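You operate a simulated robot arm through the tools that you are given. There is no shell and no other tool. Be economical: measure what you need, move in short steps, check, and stop when the job is done.

You are at the controls of a simulated robot arm. One attempt, no reset.

JOB
Pack the silver parts tin with 3 nuts and 3 washers and put its lid on.
Fine: from the hopper, the nuts first, then the washers, dial set for each; teal slide back out; nothing else in it, nothing spilt. Where these are worked on the way, their far stop is far enough and under half their travel is too little: teal slide.

It is judged by the outcome, as a careful person would: the job done as asked, and still so three seconds after it is handed in. It fails if anything else is knocked over, pushed out of place, dropped, spilled or broken. A push-on lid holds only when it is set on centred and level and pressed home; a screw cap is set on level and turned clockwise until tight.

ROBOT AND FRAMES
A 7-joint arm with a two-finger parallel gripper, fixed in place. Base frame: the origin is at the foot of the arm, x ahead of it, y to its left, z up; the work surface is at about z = 0. Lengths are in m, angles in rad, forces in N, time in s.
With the tool pointing down near the work surface it reaches from about 0.24 to 0.62 m from the base axis. Its first joint turns from -1.152 to 1.152 rad. Payload 2.6 kg.
The TCP is the grasp point between the finger pads, 0.03 m short of the fingertips. In the tool frame z runs along the fingers and y along their closing line. Largest opening 0.094 m; finger width 0.028, thickness 0.01; the body of the gripper, 0.05 by 0.096 m, starts 0.055 m behind the TCP.
Orientation is that of the tool frame in the base frame, as a unit quaternion [x, y, z, w]. With the fingers straight down and closing along the base's y, the tool's x points along the base's -x, its y along +y and its z along -z.

CONTROLS
- The arm moves only by the tool nudge_tool. Its argument "plan" is a list of rows, each a list of 7 numbers: the turn, a rotation vector about the tool's x, y, z in rad, then the shift along the tool's x, y, z in m, then the opening in per cent of the stroke, from 0 (shut) to 100 (fully open). In form: [[rx, ry, rz, x, y, z, fingers], ...]. A call has 1 to 20 rows; each row shifts and turns the commanded pose from where the row before left it, along the tool's axes as they then stand. Each row takes 0.2 s and may step no farther than 0.05 m and 0.15 rad from the row before; otherwise, or with a gripper value out of range, the whole call is refused. Where a pose cannot be reached the arm comes as near as it can. A force on the tool above 40 N (or 10 N above the force at the start of the call, whichever is more), or a blocked arm, ends the call early, and 0.2 s more pass. The fingers move at their own pace (about 0.072 m/s each) and stop on an object; they squeeze with about 34 N. The grip force told is the motor's: it shows also when the fingers shut on nothing. Time passes only in rows, and 0.2 s behind the last, so rows that do not move let the fingers close. The reply holds the time, the measured pose of the TCP, the force on the tool along the base axes, the opening and the grip force, in the units named above and with some noise, with the torque about the TCP (base axes, N m) and any sound that the robot's microphone picked up, and new pictures: "show" is both (left out), scene, wrist or none.
- Cameras (640 x 400 px; columns grow to the right, rows downward): "scene" is fixed at [0.0297, 0.4427, 0.5723]; the picture's right is [-0.83, -0.55, 0.00], its down [-0.30, 0.45, -0.84] and it looks along [0.46, -0.70, -0.54] (base axes); focal length 340 px, centre (320, 200). "wrist" rides on the gripper at [0.076, 0.014, -0.103] in the tool frame; the picture's right is [-0.18, 0.98, 0.00], its down [-0.75, -0.14, -0.64] and it looks along [-0.63, -0.12, 0.77] (tool axes); focal length 243 px, centre (320, 200). There is no depth. A picture from a camera that has moved, and an enlarged one, comes with that camera's place and axes in the base frame and with its lens. The place of the scene camera against the robot may be out by one fixed shift of up to 0.025 m in any direction.
- enlarge(camera, box): a new picture of the part [left, top, right, bottom] of that camera's present view, enlarged. It takes no simulated time.
- hand_in(): hands the job in; it is judged then, once.

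Go step by step. Nothing tells you positions but the pictures and the camera data: compare them with the known pose of the tool, close in by small moves and look again before you grip or let go. The budget is 120 turns and 200 pictures, counting those below and the enlarged ones. Unless the task says otherwise, let go and move clear before handing in, and close with one line.

The tools are called by a JSON object that holds its "fn" and its "kwargs". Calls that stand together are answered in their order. nudge_tool: Moves the arm, as the interface text tells. Its arguments: {"type":"object","properties":{"plan":{"type":"array","items":{"type":"array","items":{"type":"number"}}},"show":{"type":"string","enum":["both","scene","wrist","none"]}},"required":["plan"]} The other tools are called the same way: enlarge (camera, box) takes an enlarged picture of a part of a camera's view; hand_in () hands the job in.

At the start:

```text
time: 0.0
tool_pos: [0.3299, -0.0101, 0.3925]
tool_rot: [0.0, 1.0, 0.0, 0.0]
contact_force: [-0.3, -0.2, -0.6]
ft_torque: [-0.02, 0.01, 0.03]
finger_gap: 0.094
grasp_force: 0.0
```

scene: 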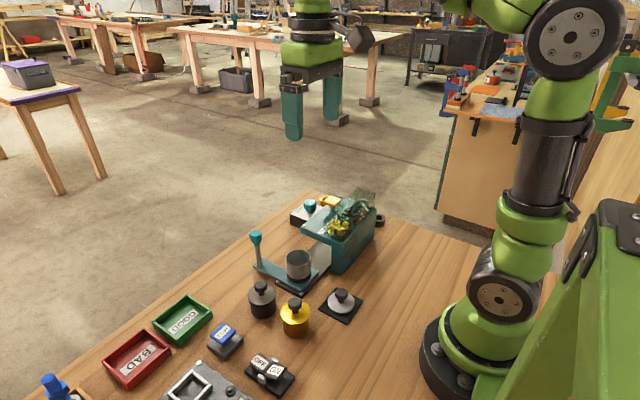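
wrist: 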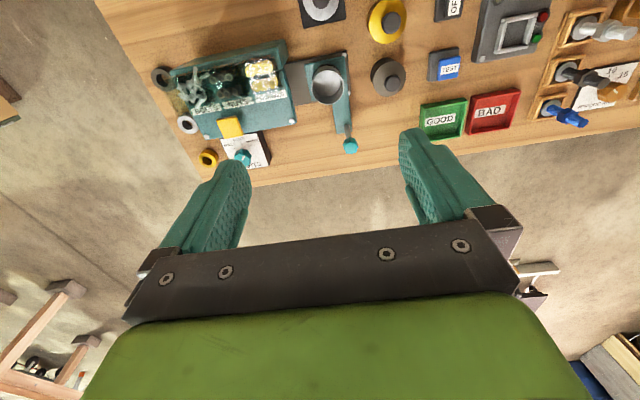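

I see a teal hopper machine with a tin on a slide, a knob, a dial, and lids on a mat. I'll enlarge both views to read the details.

{"fn": "enlarge", "kwargs": {"camera": "scene", "box": [230, 180, 400, 300]}}

{"fn": "enlarge", "kwargs": {"camera": "wrist", "box": [140, 20, 380, 180]}}

{"fn": "enlarge", "kwargs": {"camera": "scene", "box": [30, 260, 370, 400]}}

{"fn": "enlarge", "kwargs": {"camera": "wrist", "box": [280, 0, 640, 180]}}

```text
3.33 times, centred on (315, 240) of scene
camera zoom: at [0.0297, 0.4427, 0.5723], right [-0.83, -0.55, 0.0], down [-0.3, 0.45, -0.84], along [0.46, -0.7, -0.54], focal length 1133 px, centre (337, 67)
```

zoom: 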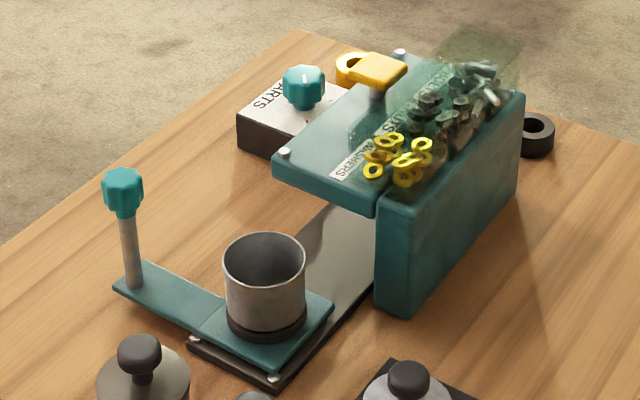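

```text
2.50 times, centred on (260, 100) of wrist
camera zoom: at [0.2536, 0.0034, 0.4956], right [0.18, 0.98, 0.0], down [0.75, -0.14, 0.64], along [0.63, -0.12, -0.77], focal length 606 px, centre (470, 450)
```

zoom: 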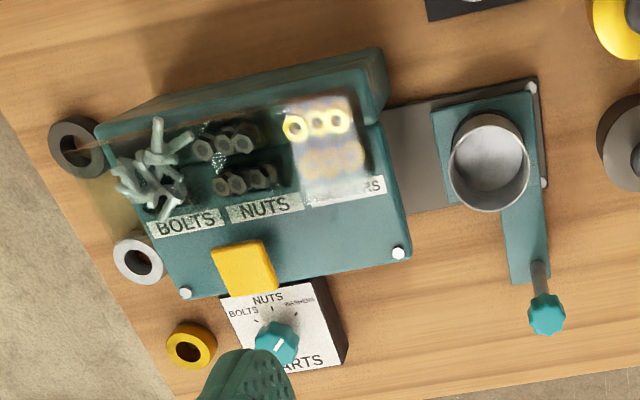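

```text
1.88 times, centred on (200, 330) of scene
camera zoom: at [0.0297, 0.4427, 0.5723], right [-0.83, -0.55, 0.0], down [-0.3, 0.45, -0.84], along [0.46, -0.7, -0.54], focal length 640 px, centre (546, -45)
```

zoom: 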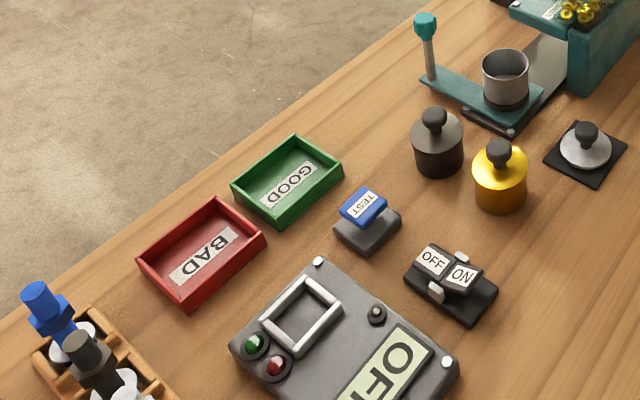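

```text
1.78 times, centred on (460, 90) of wrist
camera zoom: at [0.2536, 0.0034, 0.4956], right [0.18, 0.98, 0.0], down [0.75, -0.14, 0.64], along [0.63, -0.12, -0.77], focal length 431 px, centre (71, 396)
```

zoom: 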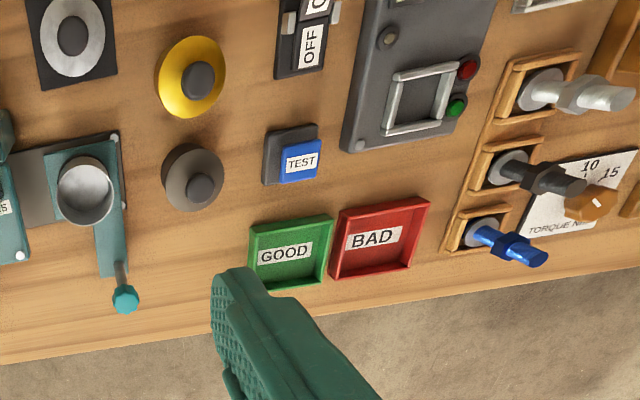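

The tin sits at about (0.37, 0.0) on the slide, the slide post is near (0.465, 0.025), and the rail runs along -y under the hopper. I'll move back and to the right for a better wrist view of the machine.

{"fn": "nudge_tool", "kwargs": {"plan": [[0, 0, 0, 0.04, -0.04, 0.01, 100], [0, 0, 0, 0.04, -0.04, 0.01, 100], [0, 0, 0, 0.0, -0.03, 0.01, 100], [0, 0, 0, 0, 0, 0, 100]], "show": "wrist"}}

```text
refused: row 1 steps farther than a row can; nothing moved
```

That step was too large, so I'll use smaller rows.

{"fn": "nudge_tool", "kwargs": {"plan": [[0, 0, 0, 0.03, -0.035, 0.01, 100], [0, 0, 0, 0.03, -0.035, 0.01, 100], [0, 0, 0, 0.02, -0.04, 0.01, 100], [0, 0, 0, 0, 0, 0, 100]], "show": "wrist"}}

```text
time: 1.0
tool_pos: [0.2483, -0.1221, 0.3632]
tool_rot: [0.0, 1.0, 0.0, -0.001]
contact_force: [-0.5, 0.8, 0.1]
ft_torque: [-0.03, -0.03, 0.0]
finger_gap: 0.0939
grasp_force: 0.2
camera wrist: at [0.1716, -0.1085, 0.4655], right [0.18, 0.98, 0.0], down [0.75, -0.14, 0.64], along [0.63, -0.12, -0.77], focal length 243 px, centre (320, 200)
```

wrist: 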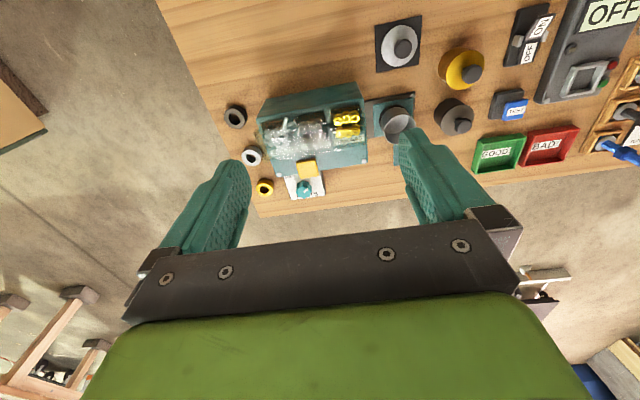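

{"fn": "enlarge", "kwargs": {"camera": "wrist", "box": [220, 70, 428, 200]}}

{"fn": "enlarge", "kwargs": {"camera": "wrist", "box": [250, 130, 346, 210]}}

```text
3.08 times, centred on (324, 135) of wrist
camera zoom: at [0.1716, -0.1085, 0.4655], right [0.18, 0.98, 0.0], down [0.75, -0.14, 0.64], along [0.63, -0.12, -0.77], focal length 746 px, centre (308, 400)
```

zoom: 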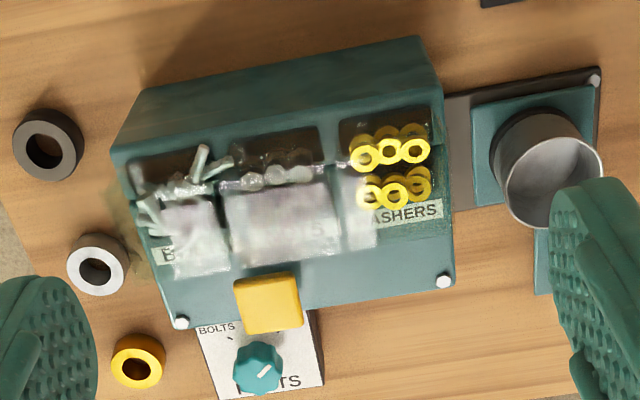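

```text
5.00 times, centred on (298, 170) of wrist
camera zoom: at [0.1716, -0.1085, 0.4655], right [0.18, 0.98, 0.0], down [0.75, -0.14, 0.64], along [0.63, -0.12, -0.77], focal length 1213 px, centre (430, 350)
```

zoom: 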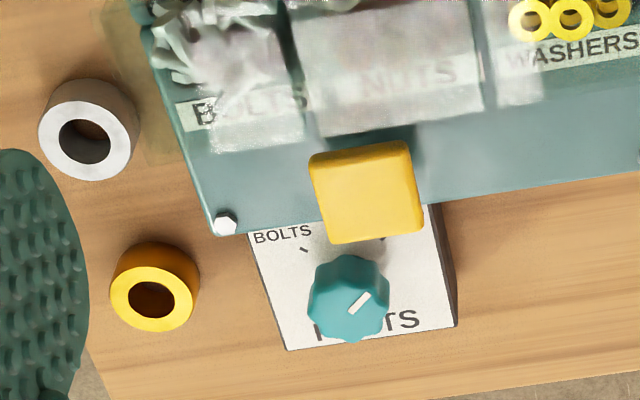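

The dial knob is at about (0.476, -0.202, 0.05), the yellow paddle at (0.388, -0.172, 0.114), and the slide knob at (0.468, 0.019, 0.092). I'll look at the dial markings from the scene camera.

{"fn": "enlarge", "kwargs": {"camera": "scene", "box": [284, 188, 348, 228]}}

{"fn": "enlarge", "kwargs": {"camera": "wrist", "box": [276, 160, 332, 205]}}

```text
10.00 times, centred on (316, 208) of scene
camera zoom: at [0.0297, 0.4427, 0.5723], right [-0.83, -0.55, 0.0], down [-0.3, 0.45, -0.84], along [0.46, -0.7, -0.54], focal length 3399 px, centre (360, 120)
```

zoom: 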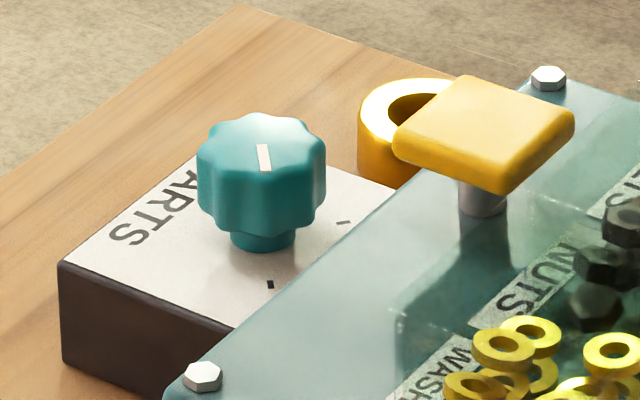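

```text
8.89 times, centred on (304, 182) of wrist
camera zoom: at [0.1716, -0.1085, 0.4655], right [0.18, 0.98, 0.0], down [0.75, -0.14, 0.64], along [0.63, -0.12, -0.77], focal length 2157 px, centre (462, 356)
```

zoom: 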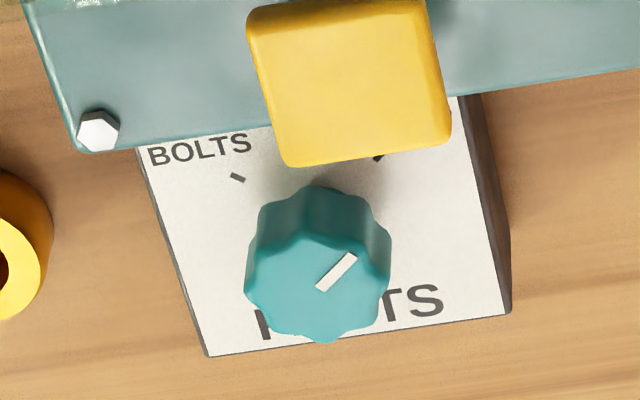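

The dial's pointer is on washers, so nuts is about 48° counter-clockwise. I'll move above the dial knob with the fingers part closed.

{"fn": "nudge_tool", "kwargs": {"plan": [[0, 0, 0, -0.0326, -0.0116, 0.0233, 65], [0, 0, 0, -0.0326, -0.0116, 0.0233, 65], [0, 0, 0, -0.0326, -0.0116, 0.0233, 65], [0, 0, 0, -0.0326, -0.0116, 0.0233, 65], [0, 0, 0, -0.0326, -0.0116, 0.0233, 65], [0, 0, 0, -0.0326, -0.0116, 0.0233, 65], [0, 0, 0, -0.0326, -0.0116, 0.0233, 65], [0, 0, 0, 0, 0, 0.04, 65], [0, 0, 0, 0, 0, 0.02, 65], [0, 0, 0, 0, 0, 0, 65]]}}

```text
time: 3.2
tool_pos: [0.4783, -0.2034, 0.1394]
tool_rot: [0.001, 1.0, 0.0, -0.001]
contact_force: [-0.6, -0.3, 0.6]
ft_torque: [-0.02, -0.03, -0.01]
finger_gap: 0.0609
grasp_force: 0.0
camera wrist: at [0.4027, -0.1886, 0.2408], right [0.19, 0.98, 0.0], down [0.75, -0.14, 0.64], along [0.63, -0.12, -0.77], focal length 243 px, centre (320, 200)
```

scene: 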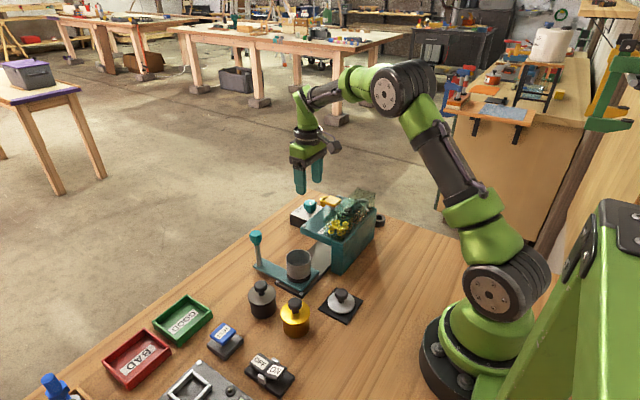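
wrist: 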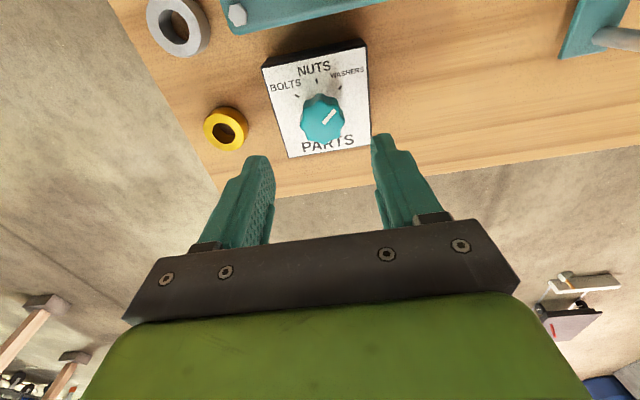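

The knob is about 5 mm nearer in x and 3 mm to +y of my aim. I'll correct that and descend.

{"fn": "nudge_tool", "kwargs": {"plan": [[0, 0, 0, 0.006, 0.003, 0.03, 65], [0, 0, 0, 0, 0, 0.03, 65], [0, 0, 0, 0, 0, 0.008, 65], [0, 0, 0, 0, 0, 0, 65]]}}

{"fn": "enlarge", "kwargs": {"camera": "scene", "box": [284, 178, 348, 228]}}

```text
time: 4.2
tool_pos: [0.4714, -0.199, 0.0714]
tool_rot: [0.001, 1.0, 0.0, -0.001]
contact_force: [0.1, -0.2, -0.4]
ft_torque: [0.02, 0.02, 0.0]
finger_gap: 0.0612
grasp_force: 0.1
camera wrist: at [0.3949, -0.1848, 0.1737], right [0.18, 0.98, 0.0], down [0.75, -0.14, 0.64], along [0.63, -0.12, -0.77], focal length 243 px, centre (320, 200)
```

scene: 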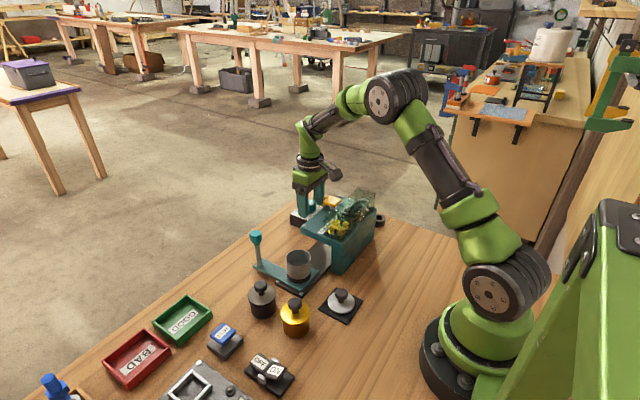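
wrist: 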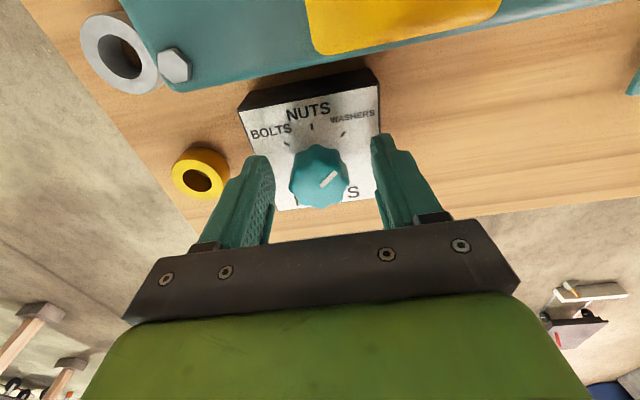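

```text
8.00 times, centred on (316, 203) of scene
camera zoom: at [0.0297, 0.4427, 0.5723], right [-0.83, -0.55, 0.0], down [-0.3, 0.45, -0.84], along [0.46, -0.7, -0.54], focal length 2719 px, centre (352, 176)
```

zoom: 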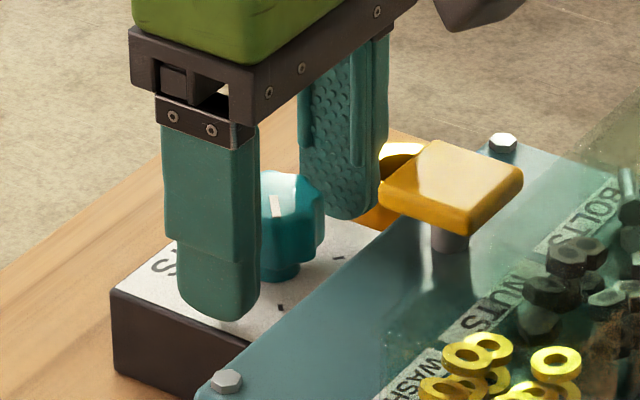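

The knob is centred between the fingers. I'll lower 8 mm, close, and look before turning.

{"fn": "nudge_tool", "kwargs": {"plan": [[0, 0, 0, 0, 0, 0.008, 65], [0, 0, 0, 0, 0, 0, 20], [0, 0, 0, 0, 0, 0, 20], [0, 0, 0, 0, 0, 0, 20]], "show": "wrist"}}

```text
time: 5.2
tool_pos: [0.4717, -0.1996, 0.0655]
tool_rot: [0.002, 1.0, -0.001, 0.003]
contact_force: [6.2, -10.5, 4.9]
ft_torque: [0.49, -0.17, -0.07]
finger_gap: 0.0331
grasp_force: 45.3
camera wrist: at [0.3954, -0.1859, 0.1673], right [0.19, 0.98, 0.0], down [0.75, -0.14, 0.64], along [0.63, -0.12, -0.76], focal length 243 px, centre (320, 200)
```

wrist: 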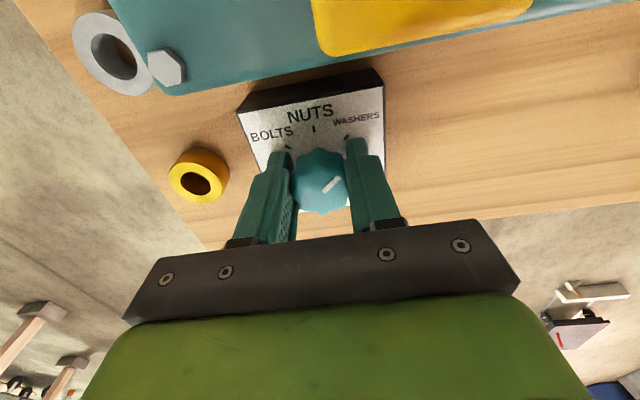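

The knob is gripped with a gap of 0.033 m. I'll turn it about -0.84 rad about tool z.

{"fn": "nudge_tool", "kwargs": {"plan": [[0, 0, -0.14, 0, 0, 0, 20], [0, 0, -0.14, 0, 0, 0, 20], [0, 0, -0.14, 0, 0, 0, 20], [0, 0, -0.14, 0, 0, 0, 20], [0, 0, -0.14, 0, 0, 0, 20], [0, 0, -0.12, 0, 0, 0, 20], [0, 0, 0, 0, 0, 0, 20]]}}

```text
time: 6.8
tool_pos: [0.4731, -0.2016, 0.066]
tool_rot: [-0.4, 0.916, -0.006, 0.001]
contact_force: [15.2, -26.6, 2.4]
ft_torque: [0.25, -0.77, -0.03]
finger_gap: 0.0321
grasp_force: 44.8
camera wrist: at [0.4104, -0.2472, 0.1677], right [-0.6, 0.8, -0.01], down [0.61, 0.46, 0.64], along [0.52, 0.38, -0.77], focal length 243 px, centre (320, 200)
```

scene: 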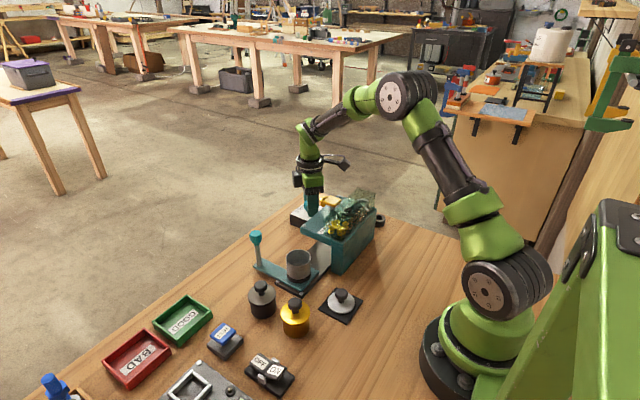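
wrist: 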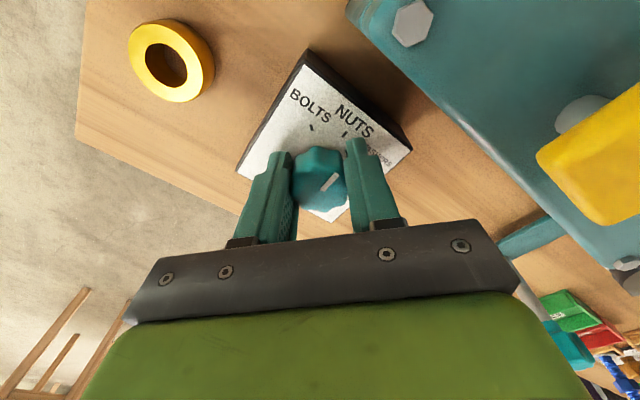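

The dial has turned. I'll open, rise, and check the pointer.

{"fn": "nudge_tool", "kwargs": {"plan": [[0, 0, 0, 0, 0, 0, 60], [0, 0, 0, 0, 0, 0, 65], [0, 0, 0, 0, 0, -0.03, 65], [0, 0, 0, 0, 0, -0.03, 65], [0, 0, 0, 0, 0, -0.02, 65]]}}

{"fn": "enlarge", "kwargs": {"camera": "wrist", "box": [240, 50, 432, 170]}}

{"fn": "enlarge", "kwargs": {"camera": "scene", "box": [284, 188, 348, 228]}}

```text
time: 7.3
tool_pos: [0.4705, -0.1943, 0.0651]
tool_rot: [-0.397, 0.918, 0.006, -0.001]
contact_force: [-1.6, 2.3, 4.5]
ft_torque: [-0.1, -0.03, -0.06]
finger_gap: 0.0592
grasp_force: 0.1
stopped in row 2: the force on the tool passed its limit at 45 N (the readings are from after the stop); the commanded pose is now the measured one
camera wrist: at [0.4091, -0.2412, 0.1678], right [-0.59, 0.81, 0.01], down [0.62, 0.45, 0.64], along [0.51, 0.39, -0.77], focal length 243 px, centre (320, 200)
```

scene: 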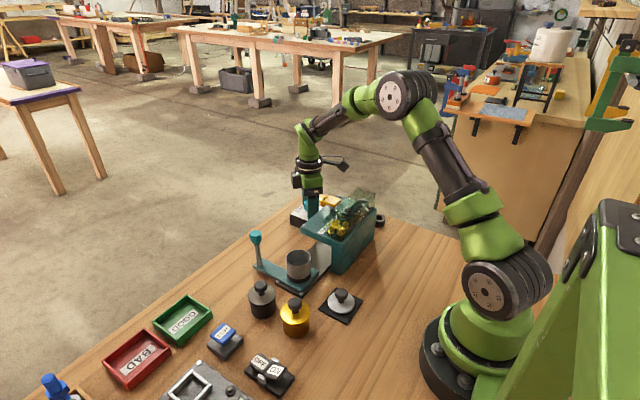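
wrist: 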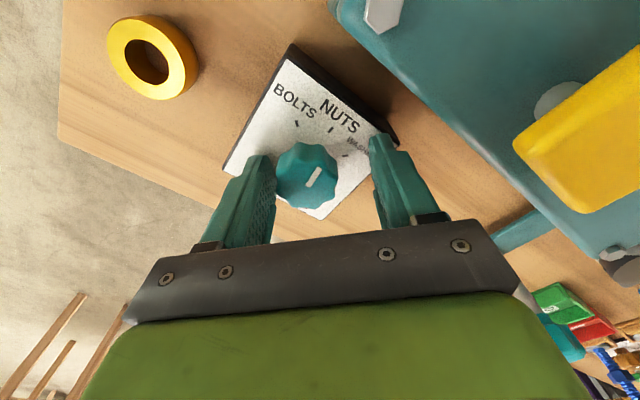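

```text
3.33 times, centred on (336, 110) of wrist
camera zoom: at [0.4091, -0.2412, 0.1678], right [-0.59, 0.81, 0.01], down [0.62, 0.45, 0.64], along [0.51, 0.39, -0.77], focal length 809 px, centre (267, 500)
```

zoom: 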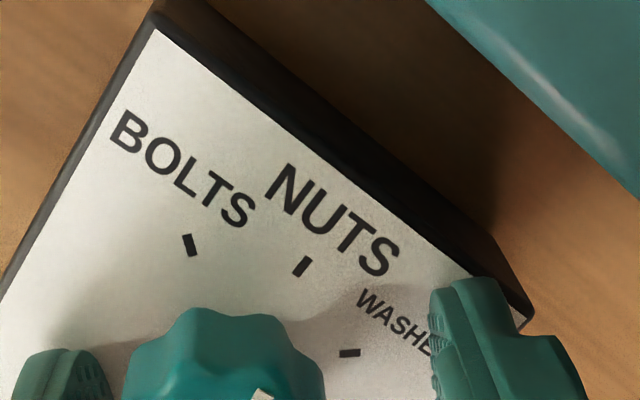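

```text
10.00 times, centred on (316, 208) of scene
camera zoom: at [0.0297, 0.4427, 0.5723], right [-0.83, -0.55, 0.0], down [-0.3, 0.45, -0.84], along [0.46, -0.7, -0.54], focal length 3399 px, centre (360, 120)
```

zoom: 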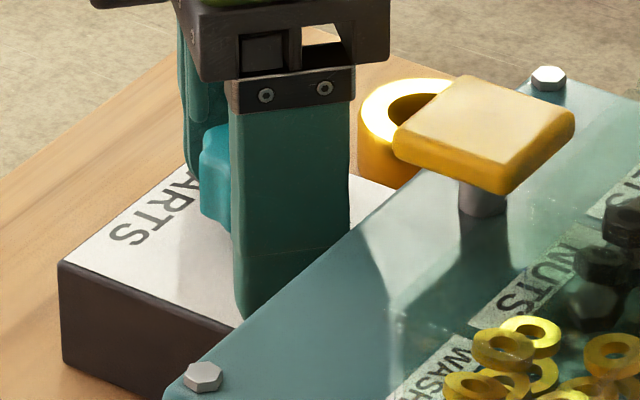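

The pointer appears to line up with NUTS. I'll rise and verify.

{"fn": "nudge_tool", "kwargs": {"plan": [[0, 0, 0, 0, 0, -0.02, 65], [0, 0, 0, 0, 0, -0.04, 65], [0, 0, 0, 0, 0, -0.04, 65], [0, 0, 0, 0, 0, 0, 65]], "show": "none"}}

{"fn": "enlarge", "kwargs": {"camera": "wrist", "box": [240, 40, 400, 140]}}

{"fn": "enlarge", "kwargs": {"camera": "scene", "box": [284, 188, 348, 228]}}

```text
time: 8.3
tool_pos: [0.4716, -0.1928, 0.167]
tool_rot: [-0.397, 0.918, 0.005, -0.001]
contact_force: [-0.6, -1.4, 0.7]
ft_torque: [0.03, 0.03, -0.04]
finger_gap: 0.0614
grasp_force: 0.1
```

```text
4.00 times, centred on (320, 90) of wrist
camera zoom: at [0.4096, -0.2396, 0.2693], right [-0.59, 0.81, 0.01], down [0.62, 0.45, 0.64], along [0.51, 0.39, -0.77], focal length 970 px, centre (320, 640)
```

zoom: 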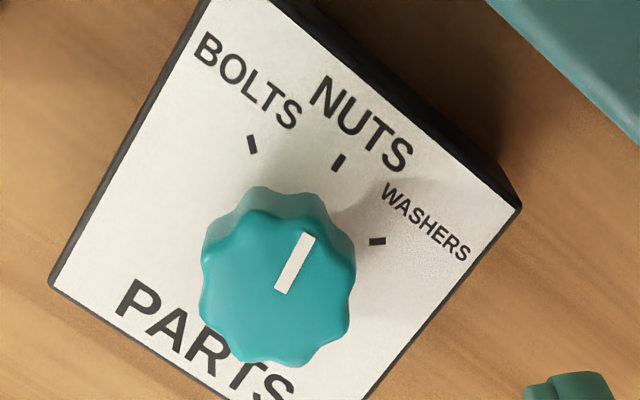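

```text
10.00 times, centred on (316, 208) of scene
camera zoom: at [0.0297, 0.4427, 0.5723], right [-0.83, -0.55, 0.0], down [-0.3, 0.45, -0.84], along [0.46, -0.7, -0.54], focal length 3399 px, centre (360, 120)
```

zoom: 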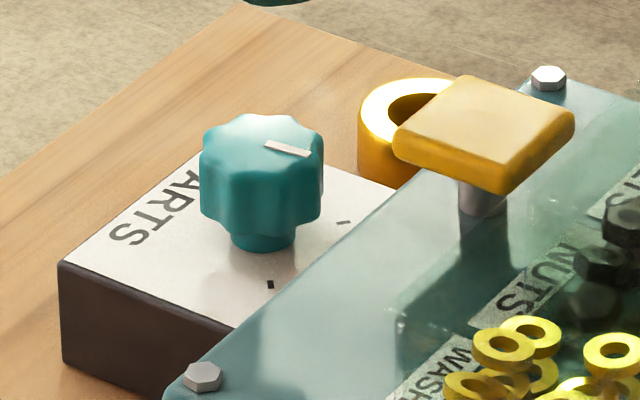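

The pointer is on NUTS, a few degrees past. Next I'll rotate back and move over the slide's post knob.

{"fn": "nudge_tool", "kwargs": {"plan": [[0, 0, 0.14, 0, 0, -0.03, 80], [0, 0, 0.14, 0, 0, -0.02, 80], [0, 0, 0.14, 0, 0, 0, 80], [0, 0, 0.14, 0, 0, 0, 80], [0, 0, 0.14, 0, 0, 0, 80], [0, 0, 0.117, 0, 0, 0, 80], [0, 0, 0, 0, 0.045, 0, 80], [0, 0, 0, 0, 0.045, 0, 80], [0, 0, 0, 0, 0.045, 0, 80], [0, 0, 0, 0, 0.045, 0, 80], [0, 0, 0, 0, 0.032, 0, 80], [0, 0, 0, 0, 0, 0, 80]], "show": "wrist"}}

```text
time: 10.9
tool_pos: [0.4732, 0.0163, 0.2191]
tool_rot: [0.001, 1.0, 0.004, -0.003]
contact_force: [0.1, -0.5, 0.4]
ft_torque: [-0.01, -0.03, -0.03]
finger_gap: 0.0749
grasp_force: 0.0
camera wrist: at [0.3986, 0.0292, 0.3217], right [0.18, 0.98, 0.01], down [0.76, -0.15, 0.64], along [0.63, -0.11, -0.77], focal length 243 px, centre (320, 200)
```

wrist: 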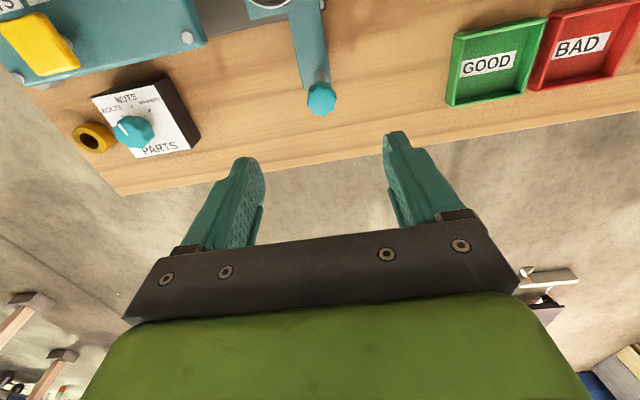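

The slide knob is at about (0.463, 0.017), near z 0.095. I'll descend around it.

{"fn": "nudge_tool", "kwargs": {"plan": [[0, 0, 0, 0.01, 0.001, 0.04, 80], [0, 0, 0, 0, 0, 0.04, 80], [0, 0, 0, 0, 0, 0.025, 80], [0, 0, 0, 0, 0, 0, 80]], "show": "wrist"}}

{"fn": "enlarge", "kwargs": {"camera": "scene", "box": [220, 180, 348, 300]}}

```text
time: 11.9
tool_pos: [0.4637, 0.0184, 0.1108]
tool_rot: [0.0, 1.0, 0.004, -0.003]
contact_force: [0.1, -0.3, -0.6]
ft_torque: [-0.02, 0.02, 0.0]
finger_gap: 0.075
grasp_force: 0.0
camera wrist: at [0.388, 0.0321, 0.2138], right [0.18, 0.98, 0.01], down [0.76, -0.15, 0.64], along [0.63, -0.11, -0.77], focal length 243 px, centre (320, 200)
```

wrist: 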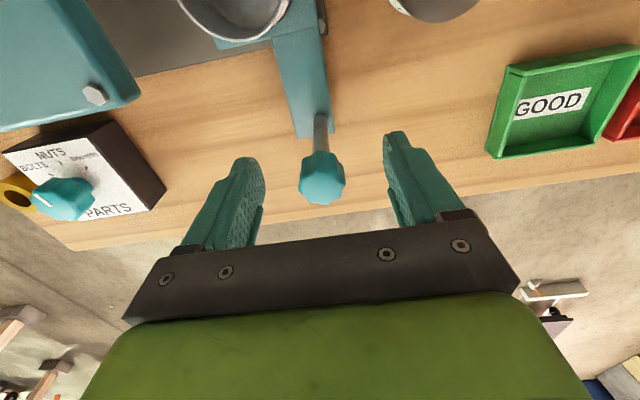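

```text
3.33 times, centred on (284, 240) of scene
camera zoom: at [0.0297, 0.4427, 0.5723], right [-0.83, -0.55, 0.0], down [-0.3, 0.45, -0.84], along [0.46, -0.7, -0.54], focal length 1133 px, centre (440, 67)
```

zoom: 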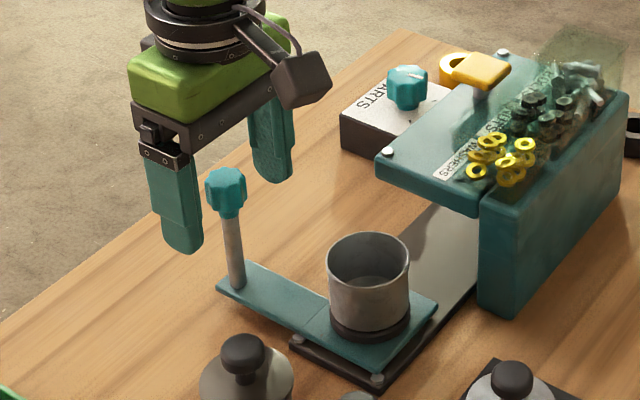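

The knob is centred between the fingers. I'll lower 14 mm and close on it.

{"fn": "nudge_tool", "kwargs": {"plan": [[0, 0, 0, 0, 0, 0.014, 80], [0, 0, 0, 0, 0, 0, 20], [0, 0, 0, 0, 0, 0, 20], [0, 0, 0, 0, 0, 0, 20], [0, 0, 0, 0, 0, 0, 20]], "show": "wrist"}}

```text
time: 13.1
tool_pos: [0.4622, 0.0189, 0.0976]
tool_rot: [0.0, 1.0, 0.004, -0.003]
contact_force: [2.3, 1.1, -3.2]
ft_torque: [0.06, -0.11, -0.06]
finger_gap: 0.0246
grasp_force: 44.6
camera wrist: at [0.3872, 0.0323, 0.2002], right [0.18, 0.98, 0.01], down [0.76, -0.15, 0.64], along [0.63, -0.11, -0.77], focal length 243 px, centre (320, 200)
```

wrist: 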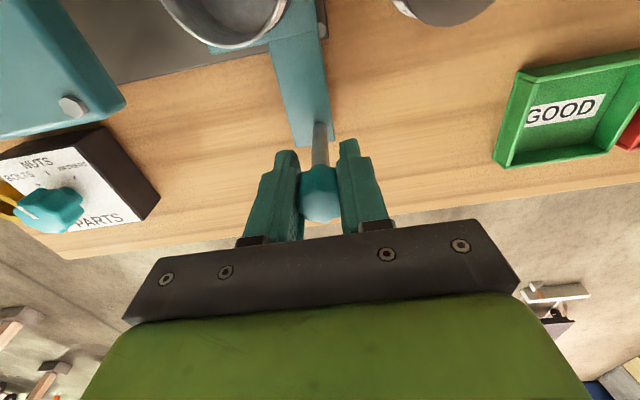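

The post knob is gripped. I'll push it along -y and watch the lateral force.

{"fn": "nudge_tool", "kwargs": {"plan": [[0, 0, 0, 0, -0.01, 0, 20], [0, 0, 0, 0, -0.015, 0, 20], [0, 0, 0, 0, -0.015, 0, 20], [0, 0, 0, 0, 0, 0, 20]], "show": "scene"}}

```text
time: 14.1
tool_pos: [0.4615, -0.0225, 0.0973]
tool_rot: [0.0, 1.0, 0.004, -0.001]
contact_force: [27.5, -0.3, -22.3]
ft_torque: [0.02, -0.07, -0.03]
finger_gap: 0.0248
grasp_force: 45.0
```

scene: 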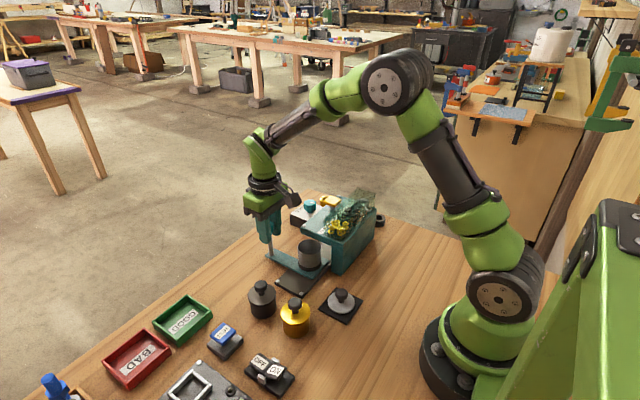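

There's a side load of +27 N in x and -22 N in z. I'll relax the command toward those directions while continuing.

{"fn": "nudge_tool", "kwargs": {"plan": [[0, 0, 0, -0.002, 0, 0.002, 20], [0, 0, 0, 0, 0, 0, 20]], "show": "none"}}

```text
time: 14.7
tool_pos: [0.4629, -0.0215, 0.0971]
tool_rot: [0.002, 1.0, 0.004, -0.003]
contact_force: [-14.9, -0.2, 22.1]
ft_torque: [-0.08, -0.73, 0.09]
finger_gap: 0.025
grasp_force: 45.1
```

The contact is stiff at about 21 N/mm, so I'll apply finer corrections: the rail drifts about +0.03 in x per unit -y.

{"fn": "nudge_tool", "kwargs": {"plan": [[0, 0, 0, 0.0007, 0, -0.001, 20], [0, 0, 0, -0.0004, -0.012, 0.0002, 20], [0, 0, 0, -0.0004, -0.012, 0.0002, 20], [0, 0, 0, 0, 0, 0, 20]], "show": "none"}}

```text
time: 15.7
tool_pos: [0.4624, -0.0456, 0.0973]
tool_rot: [0.001, 1.0, 0.004, -0.004]
contact_force: [-20.5, 0.0, 29.4]
ft_torque: [-0.03, 0.03, 0.06]
finger_gap: 0.025
grasp_force: 45.0
```

{"fn": "nudge_tool", "kwargs": {"plan": [[0, 0, 0, 0.0008, 0, -0.0013, 20], [0, 0, 0, 0, -0.012, 0, 20], [0, 0, 0, 0, -0.012, 0, 20], [0, 0, 0, 0, 0, 0, 20]], "show": "none"}}

```text
time: 16.7
tool_pos: [0.4618, -0.0715, 0.0971]
tool_rot: [0.0, 1.0, 0.004, -0.002]
contact_force: [-9.0, -0.8, 15.4]
ft_torque: [-0.04, -1.15, 0.07]
finger_gap: 0.0248
grasp_force: 44.8
```

{"fn": "nudge_tool", "kwargs": {"plan": [[0, 0, 0, 0.0004, 0, -0.0007, 20], [0, 0, 0, 0, -0.012, 0, 20], [0, 0, 0, 0, -0.012, 0, 20], [0, 0, 0, 0, 0, 0, 20]], "show": "scene"}}

```text
time: 17.7
tool_pos: [0.4627, -0.0932, 0.0962]
tool_rot: [-0.001, 1.0, 0.005, -0.003]
contact_force: [14.1, -1.0, -3.8]
ft_torque: [0.14, -0.69, -0.08]
finger_gap: 0.0246
grasp_force: 45.0
```

scene: 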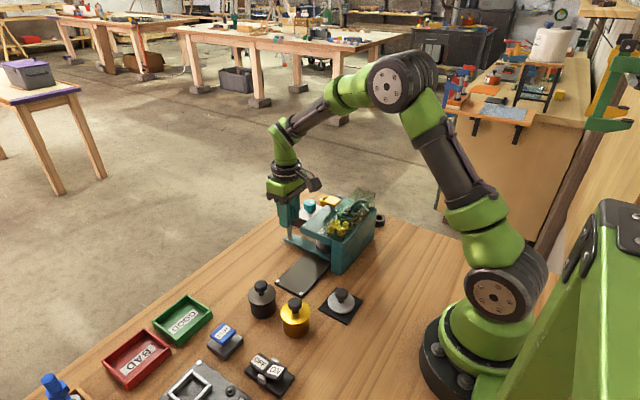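

The tin is partly under the hopper. I'll continue to the far stop.

{"fn": "nudge_tool", "kwargs": {"plan": [[0, 0, 0, -0.0005, 0, 0, 20], [0, 0, 0, 0, -0.01, 0, 20], [0, 0, 0, 0, -0.01, 0, 20], [0, 0, 0, 0, -0.01, 0, 20], [0, 0, 0, 0, 0, 0, 20]], "show": "none"}}

{"fn": "enlarge", "kwargs": {"camera": "scene", "box": [250, 170, 410, 290]}}

```text
time: 18.4
tool_pos: [0.4623, -0.0942, 0.0973]
tool_rot: [-0.003, 1.0, 0.015, -0.007]
contact_force: [-3.6, 1.9, 2.5]
ft_torque: [0.11, -0.12, 0.05]
finger_gap: 0.0245
grasp_force: 45.0
stopped in row 3: the force on the tool passed its limit at 46 N (the readings are from after the stop); the commanded pose is now the measured one
```

```text
3.33 times, centred on (330, 230) of scene
camera zoom: at [0.0297, 0.4427, 0.5723], right [-0.83, -0.55, 0.0], down [-0.3, 0.45, -0.84], along [0.46, -0.7, -0.54], focal length 1133 px, centre (287, 100)
```

zoom: 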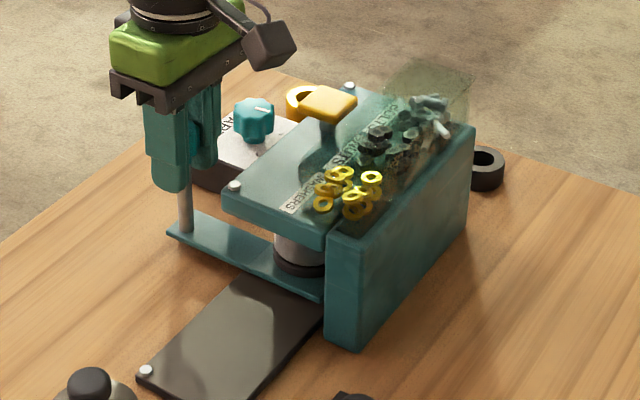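

The slide stopped at y = -0.094. I'll check it's the true stop with another gentle push, now that the side loads are zero.

{"fn": "nudge_tool", "kwargs": {"plan": [[0, 0, 0, 0, -0.003, 0, 20], [0, 0, 0, 0, 0, 0, 20]], "show": "none"}}

```text
time: 19.1
tool_pos: [0.4621, -0.0955, 0.0964]
tool_rot: [-0.004, 1.0, 0.018, -0.007]
contact_force: [-17.8, 22.2, 15.0]
ft_torque: [-0.25, -0.6, 0.26]
finger_gap: 0.0246
grasp_force: 45.3
```

It resists firmly, so that's the stop. I'll relax, open and rise straight up.

{"fn": "nudge_tool", "kwargs": {"plan": [[0, 0, 0, 0.0006, 0.0015, -0.0006, 20], [0, 0, 0, 0, 0, 0, 45], [0, 0, 0, 0, 0, 0, 60], [0, 0, 0, 0, 0, 0, 60]], "show": "none"}}

{"fn": "enlarge", "kwargs": {"camera": "scene", "box": [250, 170, 410, 290]}}

```text
time: 20.1
tool_pos: [0.4622, -0.0976, 0.0973]
tool_rot: [-0.003, 1.0, 0.016, -0.006]
contact_force: [0.6, 0.6, -0.4]
ft_torque: [0.02, 0.02, 0.03]
finger_gap: 0.0563
grasp_force: 0.0
```

```text
3.33 times, centred on (330, 230) of scene
camera zoom: at [0.0297, 0.4427, 0.5723], right [-0.83, -0.55, 0.0], down [-0.3, 0.45, -0.84], along [0.46, -0.7, -0.54], focal length 1133 px, centre (287, 100)
```

zoom: 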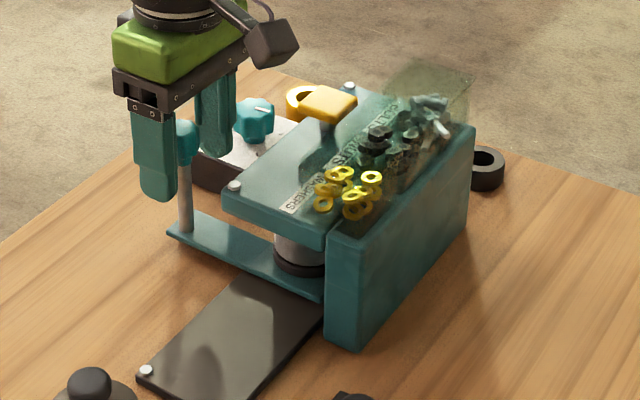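

The slide stays in. I'll rise, level the tool, close the fingers and move over the yellow button.

{"fn": "nudge_tool", "kwargs": {"plan": [[0, 0, 0, 0, 0, -0.02, 60], [0, 0, 0, 0, 0, -0.04, 60], [0.032, -0.012, 0.006, 0, 0, -0.03, 30], [0, 0, 0, 0.025, -0.025, -0.01, 0], [0, 0, 0, 0.025, -0.025, 0, 0], [0, 0, 0, 0.024, -0.025, 0, 0], [0, 0, 0, 0, 0, 0, 0]]}}

```text
time: 21.6
tool_pos: [0.3909, -0.1751, 0.1979]
tool_rot: [0.001, 1.0, -0.002, 0.0]
contact_force: [0.6, 1.0, 0.9]
ft_torque: [0.02, 0.02, 0.01]
finger_gap: 0.0
grasp_force: 32.8
camera wrist: at [0.3144, -0.1618, 0.3003], right [0.18, 0.98, 0.0], down [0.75, -0.14, 0.64], along [0.63, -0.12, -0.77], focal length 243 px, centre (320, 200)
```

scene: 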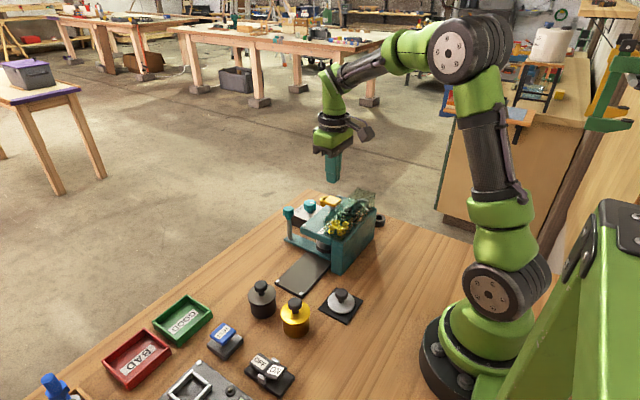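
wrist: 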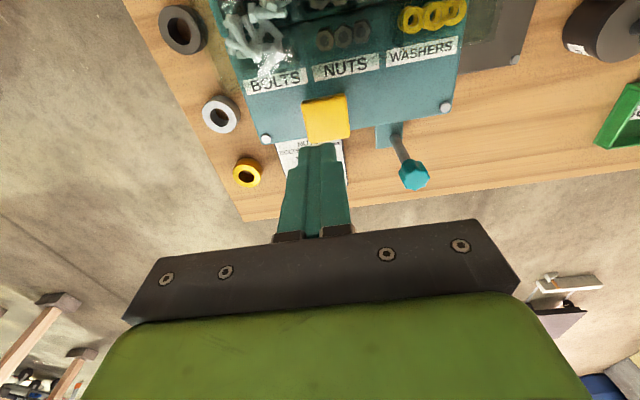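

The button centre is at about (0.388, -0.170). I'll correct and come down to just above it.

{"fn": "nudge_tool", "kwargs": {"plan": [[0, 0, 0, 0.003, 0.0045, 0.025, 0], [0, 0, 0, 0, 0, 0.02, 0], [0, 0, 0, 0, 0, 0, 0]], "show": "wrist"}}

{"fn": "enlarge", "kwargs": {"camera": "scene", "box": [280, 170, 360, 220]}}

```text
time: 22.4
tool_pos: [0.386, -0.1725, 0.1515]
tool_rot: [0.0, 1.0, -0.001, 0.001]
contact_force: [-0.7, -0.8, 0.1]
ft_torque: [-0.01, -0.02, -0.03]
finger_gap: 0.0
grasp_force: 33.2
camera wrist: at [0.3098, -0.1574, 0.254], right [0.18, 0.98, 0.0], down [0.75, -0.14, 0.64], along [0.63, -0.12, -0.77], focal length 243 px, centre (320, 200)
```

wrist: 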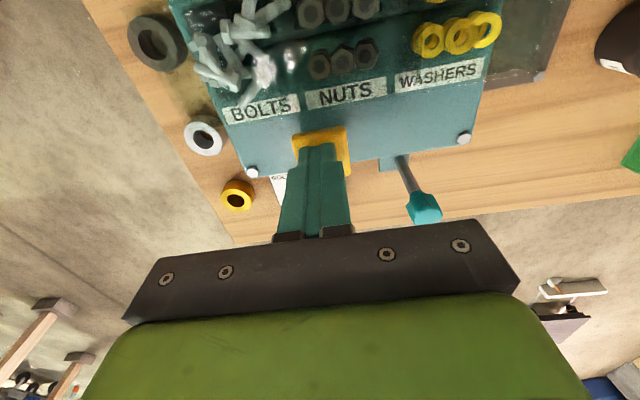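

```text
8.00 times, centred on (320, 195) of scene
camera zoom: at [0.0297, 0.4427, 0.5723], right [-0.83, -0.55, 0.0], down [-0.3, 0.45, -0.84], along [0.46, -0.7, -0.54], focal length 2719 px, centre (320, 240)
```

zoom: 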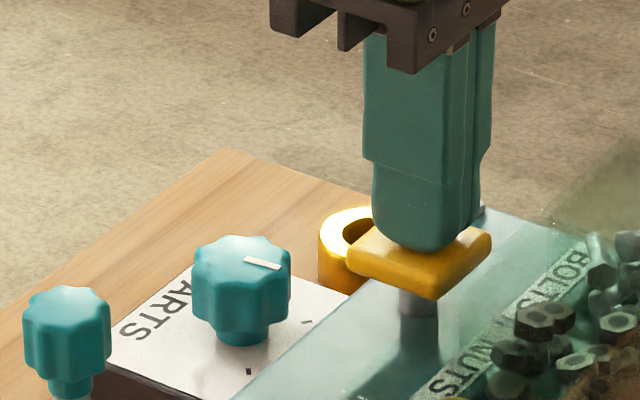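

The tips are just over the button. I'll press down gently.

{"fn": "nudge_tool", "kwargs": {"plan": [[0, 0, 0, 0, 0.002, 0.005, 0], [0, 0, 0, 0, 0, 0.003, 0], [0, 0, 0, 0, 0, 0.003, 0], [0, 0, 0, 0, 0, 0.003, 0], [0, 0, 0, 0, 0, 0, 0]], "show": "none"}}

{"fn": "enlarge", "kwargs": {"camera": "scene", "box": [270, 170, 398, 270]}}

```text
time: 23.6
tool_pos: [0.3853, -0.169, 0.1382]
tool_rot: [0.0, 1.0, -0.001, 0.001]
contact_force: [-3.6, -0.2, 12.1]
ft_torque: [-0.03, 0.24, 0.1]
finger_gap: 0.0001
grasp_force: 32.7
heard: click
```

```text
4.00 times, centred on (334, 220) of scene
camera zoom: at [0.0296, 0.4427, 0.5723], right [-0.83, -0.55, 0.0], down [-0.3, 0.45, -0.84], along [0.46, -0.7, -0.54], focal length 1359 px, centre (264, 120)
```

zoom: 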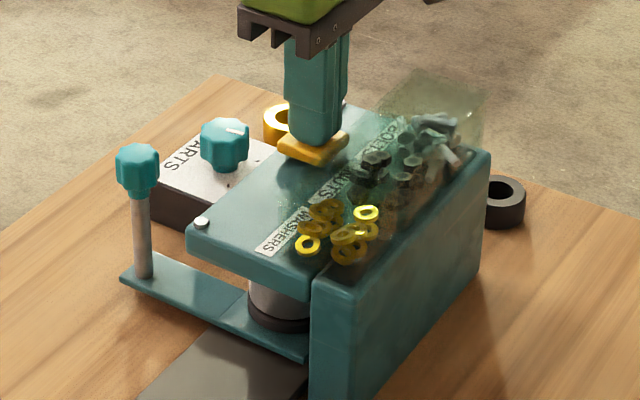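

A click was heard, so I take it as one part dispensed. I'll release fully, then do press 2.

{"fn": "nudge_tool", "kwargs": {"plan": [[0, 0, 0, 0, 0, -0.008, 0], [0, 0, 0, 0, 0, -0.008, 0], [0, 0, 0, 0, 0, 0, 0], [0, 0, 0, 0, 0, 0, 0], [0, 0, 0, 0, 0, 0, 0]], "show": "none"}}

{"fn": "enlarge", "kwargs": {"camera": "scene", "box": [270, 170, 398, 270]}}

```text
time: 24.9
tool_pos: [0.3855, -0.1693, 0.1532]
tool_rot: [0.0, 1.0, -0.002, 0.001]
contact_force: [-0.5, -0.2, 0.4]
ft_torque: [0.04, 0.01, -0.01]
finger_gap: 0.0
grasp_force: 32.6
```

```text
4.00 times, centred on (334, 220) of scene
camera zoom: at [0.0297, 0.4427, 0.5723], right [-0.83, -0.55, 0.0], down [-0.3, 0.45, -0.84], along [0.46, -0.7, -0.54], focal length 1359 px, centre (264, 120)
```

zoom: 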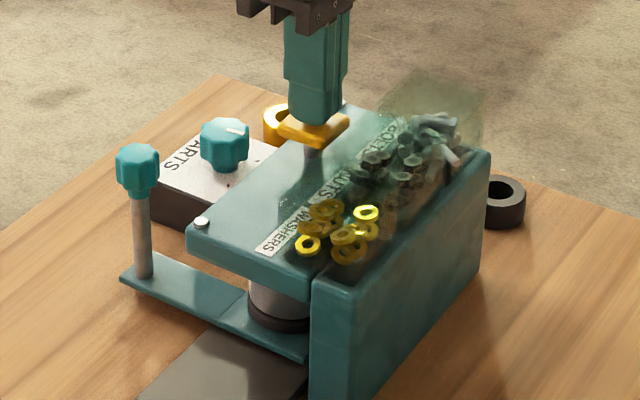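

The button springs back. Press 2.

{"fn": "nudge_tool", "kwargs": {"plan": [[0, 0, 0, 0, 0, 0.006, 0], [0, 0, 0, 0, 0, 0.003, 0], [0, 0, 0, 0, 0, 0.003, 0], [0, 0, 0, 0, 0, 0.003, 0], [0, 0, 0, 0, 0, 0, 0], [0, 0, 0, 0, 0, -0.008, 0], [0, 0, 0, 0, 0, -0.007, 0], [0, 0, 0, 0, 0, 0, 0], [0, 0, 0, 0, 0, 0, 0]], "show": "none"}}

```text
time: 26.9
tool_pos: [0.3854, -0.1686, 0.1543]
tool_rot: [0.0, 1.0, 0.0, 0.0]
contact_force: [0.3, -0.4, 0.0]
ft_torque: [0.04, -0.03, 0.01]
finger_gap: 0.0001
grasp_force: 32.5
heard: click
```

One click again. Press 3.

{"fn": "nudge_tool", "kwargs": {"plan": [[0, 0, 0, 0, 0, 0.007, 0], [0, 0, 0, 0, 0, 0.003, 0], [0, 0, 0, 0, 0, 0.003, 0], [0, 0, 0, 0, 0, 0.003, 0], [0, 0, 0, 0, 0, 0, 0], [0, 0, 0, 0, 0, -0.009, 0], [0, 0, 0, 0, 0, -0.007, 0], [0, 0, 0, 0, 0, 0, 0], [0, 0, 0, 0, 0, 0, 0]], "show": "none"}}

```text
time: 28.9
tool_pos: [0.3851, -0.1699, 0.155]
tool_rot: [0.0, 1.0, -0.001, 0.0]
contact_force: [0.7, -0.1, -0.5]
ft_torque: [0.04, 0.0, -0.01]
finger_gap: 0.0001
grasp_force: 33.1
heard: click
```

Three clicks so far. I'll pull the slide out to check the count, starting by going back over its knob with the fingers open.

{"fn": "nudge_tool", "kwargs": {"plan": [[0, 0, 0, 0, 0, -0.045, 30], [0, 0, 0, -0.026, 0.025, 0, 60], [0, 0, 0, -0.026, 0.025, 0, 60], [0, 0, 0, -0.025, 0.024, 0, 60], [0, 0, 0, 0, 0, 0.04, 60], [0, 0, 0, 0, 0, 0.03, 60], [0, 0, 0, 0, 0, 0, 60]]}}

```text
time: 30.4
tool_pos: [0.4641, -0.0921, 0.1301]
tool_rot: [0.0, 1.0, -0.001, 0.0]
contact_force: [0.4, -0.3, 0.0]
ft_torque: [0.02, 0.01, -0.02]
finger_gap: 0.0568
grasp_force: 0.1
camera wrist: at [0.3883, -0.0776, 0.2323], right [0.18, 0.98, 0.0], down [0.75, -0.14, 0.64], along [0.63, -0.12, -0.77], focal length 243 px, centre (320, 200)
```

scene: 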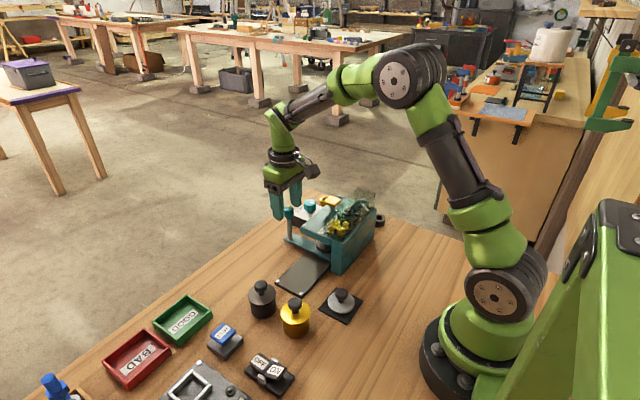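
wrist: 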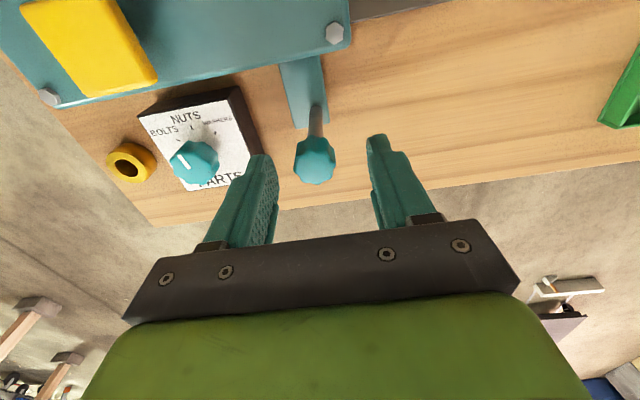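

I'll straddle the knob loosely and push it out with the inner finger, which avoids the side loads.

{"fn": "nudge_tool", "kwargs": {"plan": [[0, 0, 0, 0.001, -0.002, 0.02, 60], [0, 0, 0, 0, 0, 0.012, 40], [0, 0, 0, 0, 0, 0, 36], [0, 0, 0, 0, 0.006, 0, 36], [0, 0, 0, 0, 0.01, 0, 36], [0, 0, 0, 0, 0.012, 0, 36], [0, 0, 0, 0, 0.012, 0, 36], [0, 0, 0, 0, 0.012, 0, 36], [0, 0, 0, 0, 0.012, 0, 36], [0, 0, 0, 0, 0.012, 0, 36], [0, 0, 0, 0, 0.012, 0, 36], [0, 0, 0, 0, 0.01, 0, 36], [0, 0, 0, 0, 0, 0, 36]], "show": "scene"}}

```text
time: 33.2
tool_pos: [0.4623, 0.0035, 0.0976]
tool_rot: [0.0, 1.0, -0.001, 0.0]
contact_force: [0.2, 0.6, 0.7]
ft_torque: [0.01, -0.03, 0.05]
finger_gap: 0.0339
grasp_force: 0.0
```

scene: 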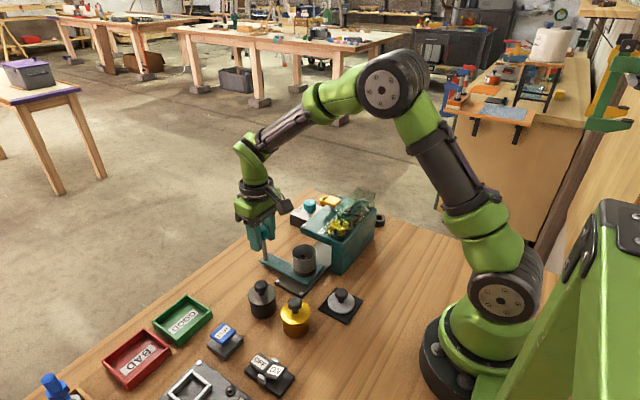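

{"fn": "nudge_tool", "kwargs": {"plan": [[0, 0, 0, 0, 0.008, 0, 36], [0, 0, 0, 0, 0.006, 0, 36], [0, 0, 0, 0, 0.004, 0, 36], [0, 0, 0, 0, 0.003, 0, 36], [0, 0, 0, 0, 0, 0, 36]], "show": "none"}}

{"fn": "enlarge", "kwargs": {"camera": "scene", "box": [230, 200, 358, 300]}}

```text
time: 34.5
tool_pos: [0.4625, 0.0231, 0.0968]
tool_rot: [-0.001, 1.0, -0.001, 0.0]
contact_force: [-0.2, 1.0, 0.5]
ft_torque: [0.0, 0.01, -0.03]
finger_gap: 0.034
grasp_force: 0.1
```

```text
4.00 times, centred on (294, 250) of scene
camera zoom: at [0.0297, 0.4427, 0.5723], right [-0.83, -0.55, 0.0], down [-0.3, 0.45, -0.84], along [0.46, -0.7, -0.54], focal length 1359 px, centre (424, 0)
```

zoom: 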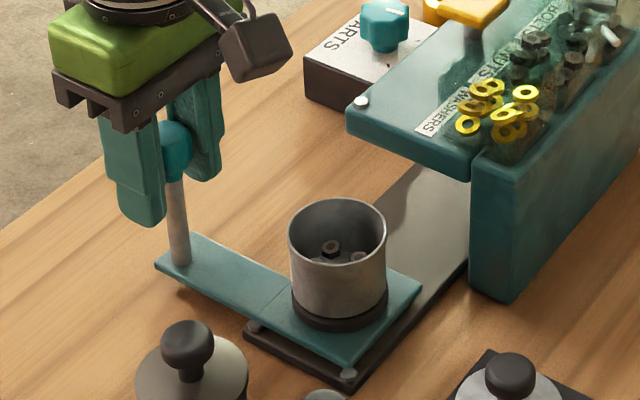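

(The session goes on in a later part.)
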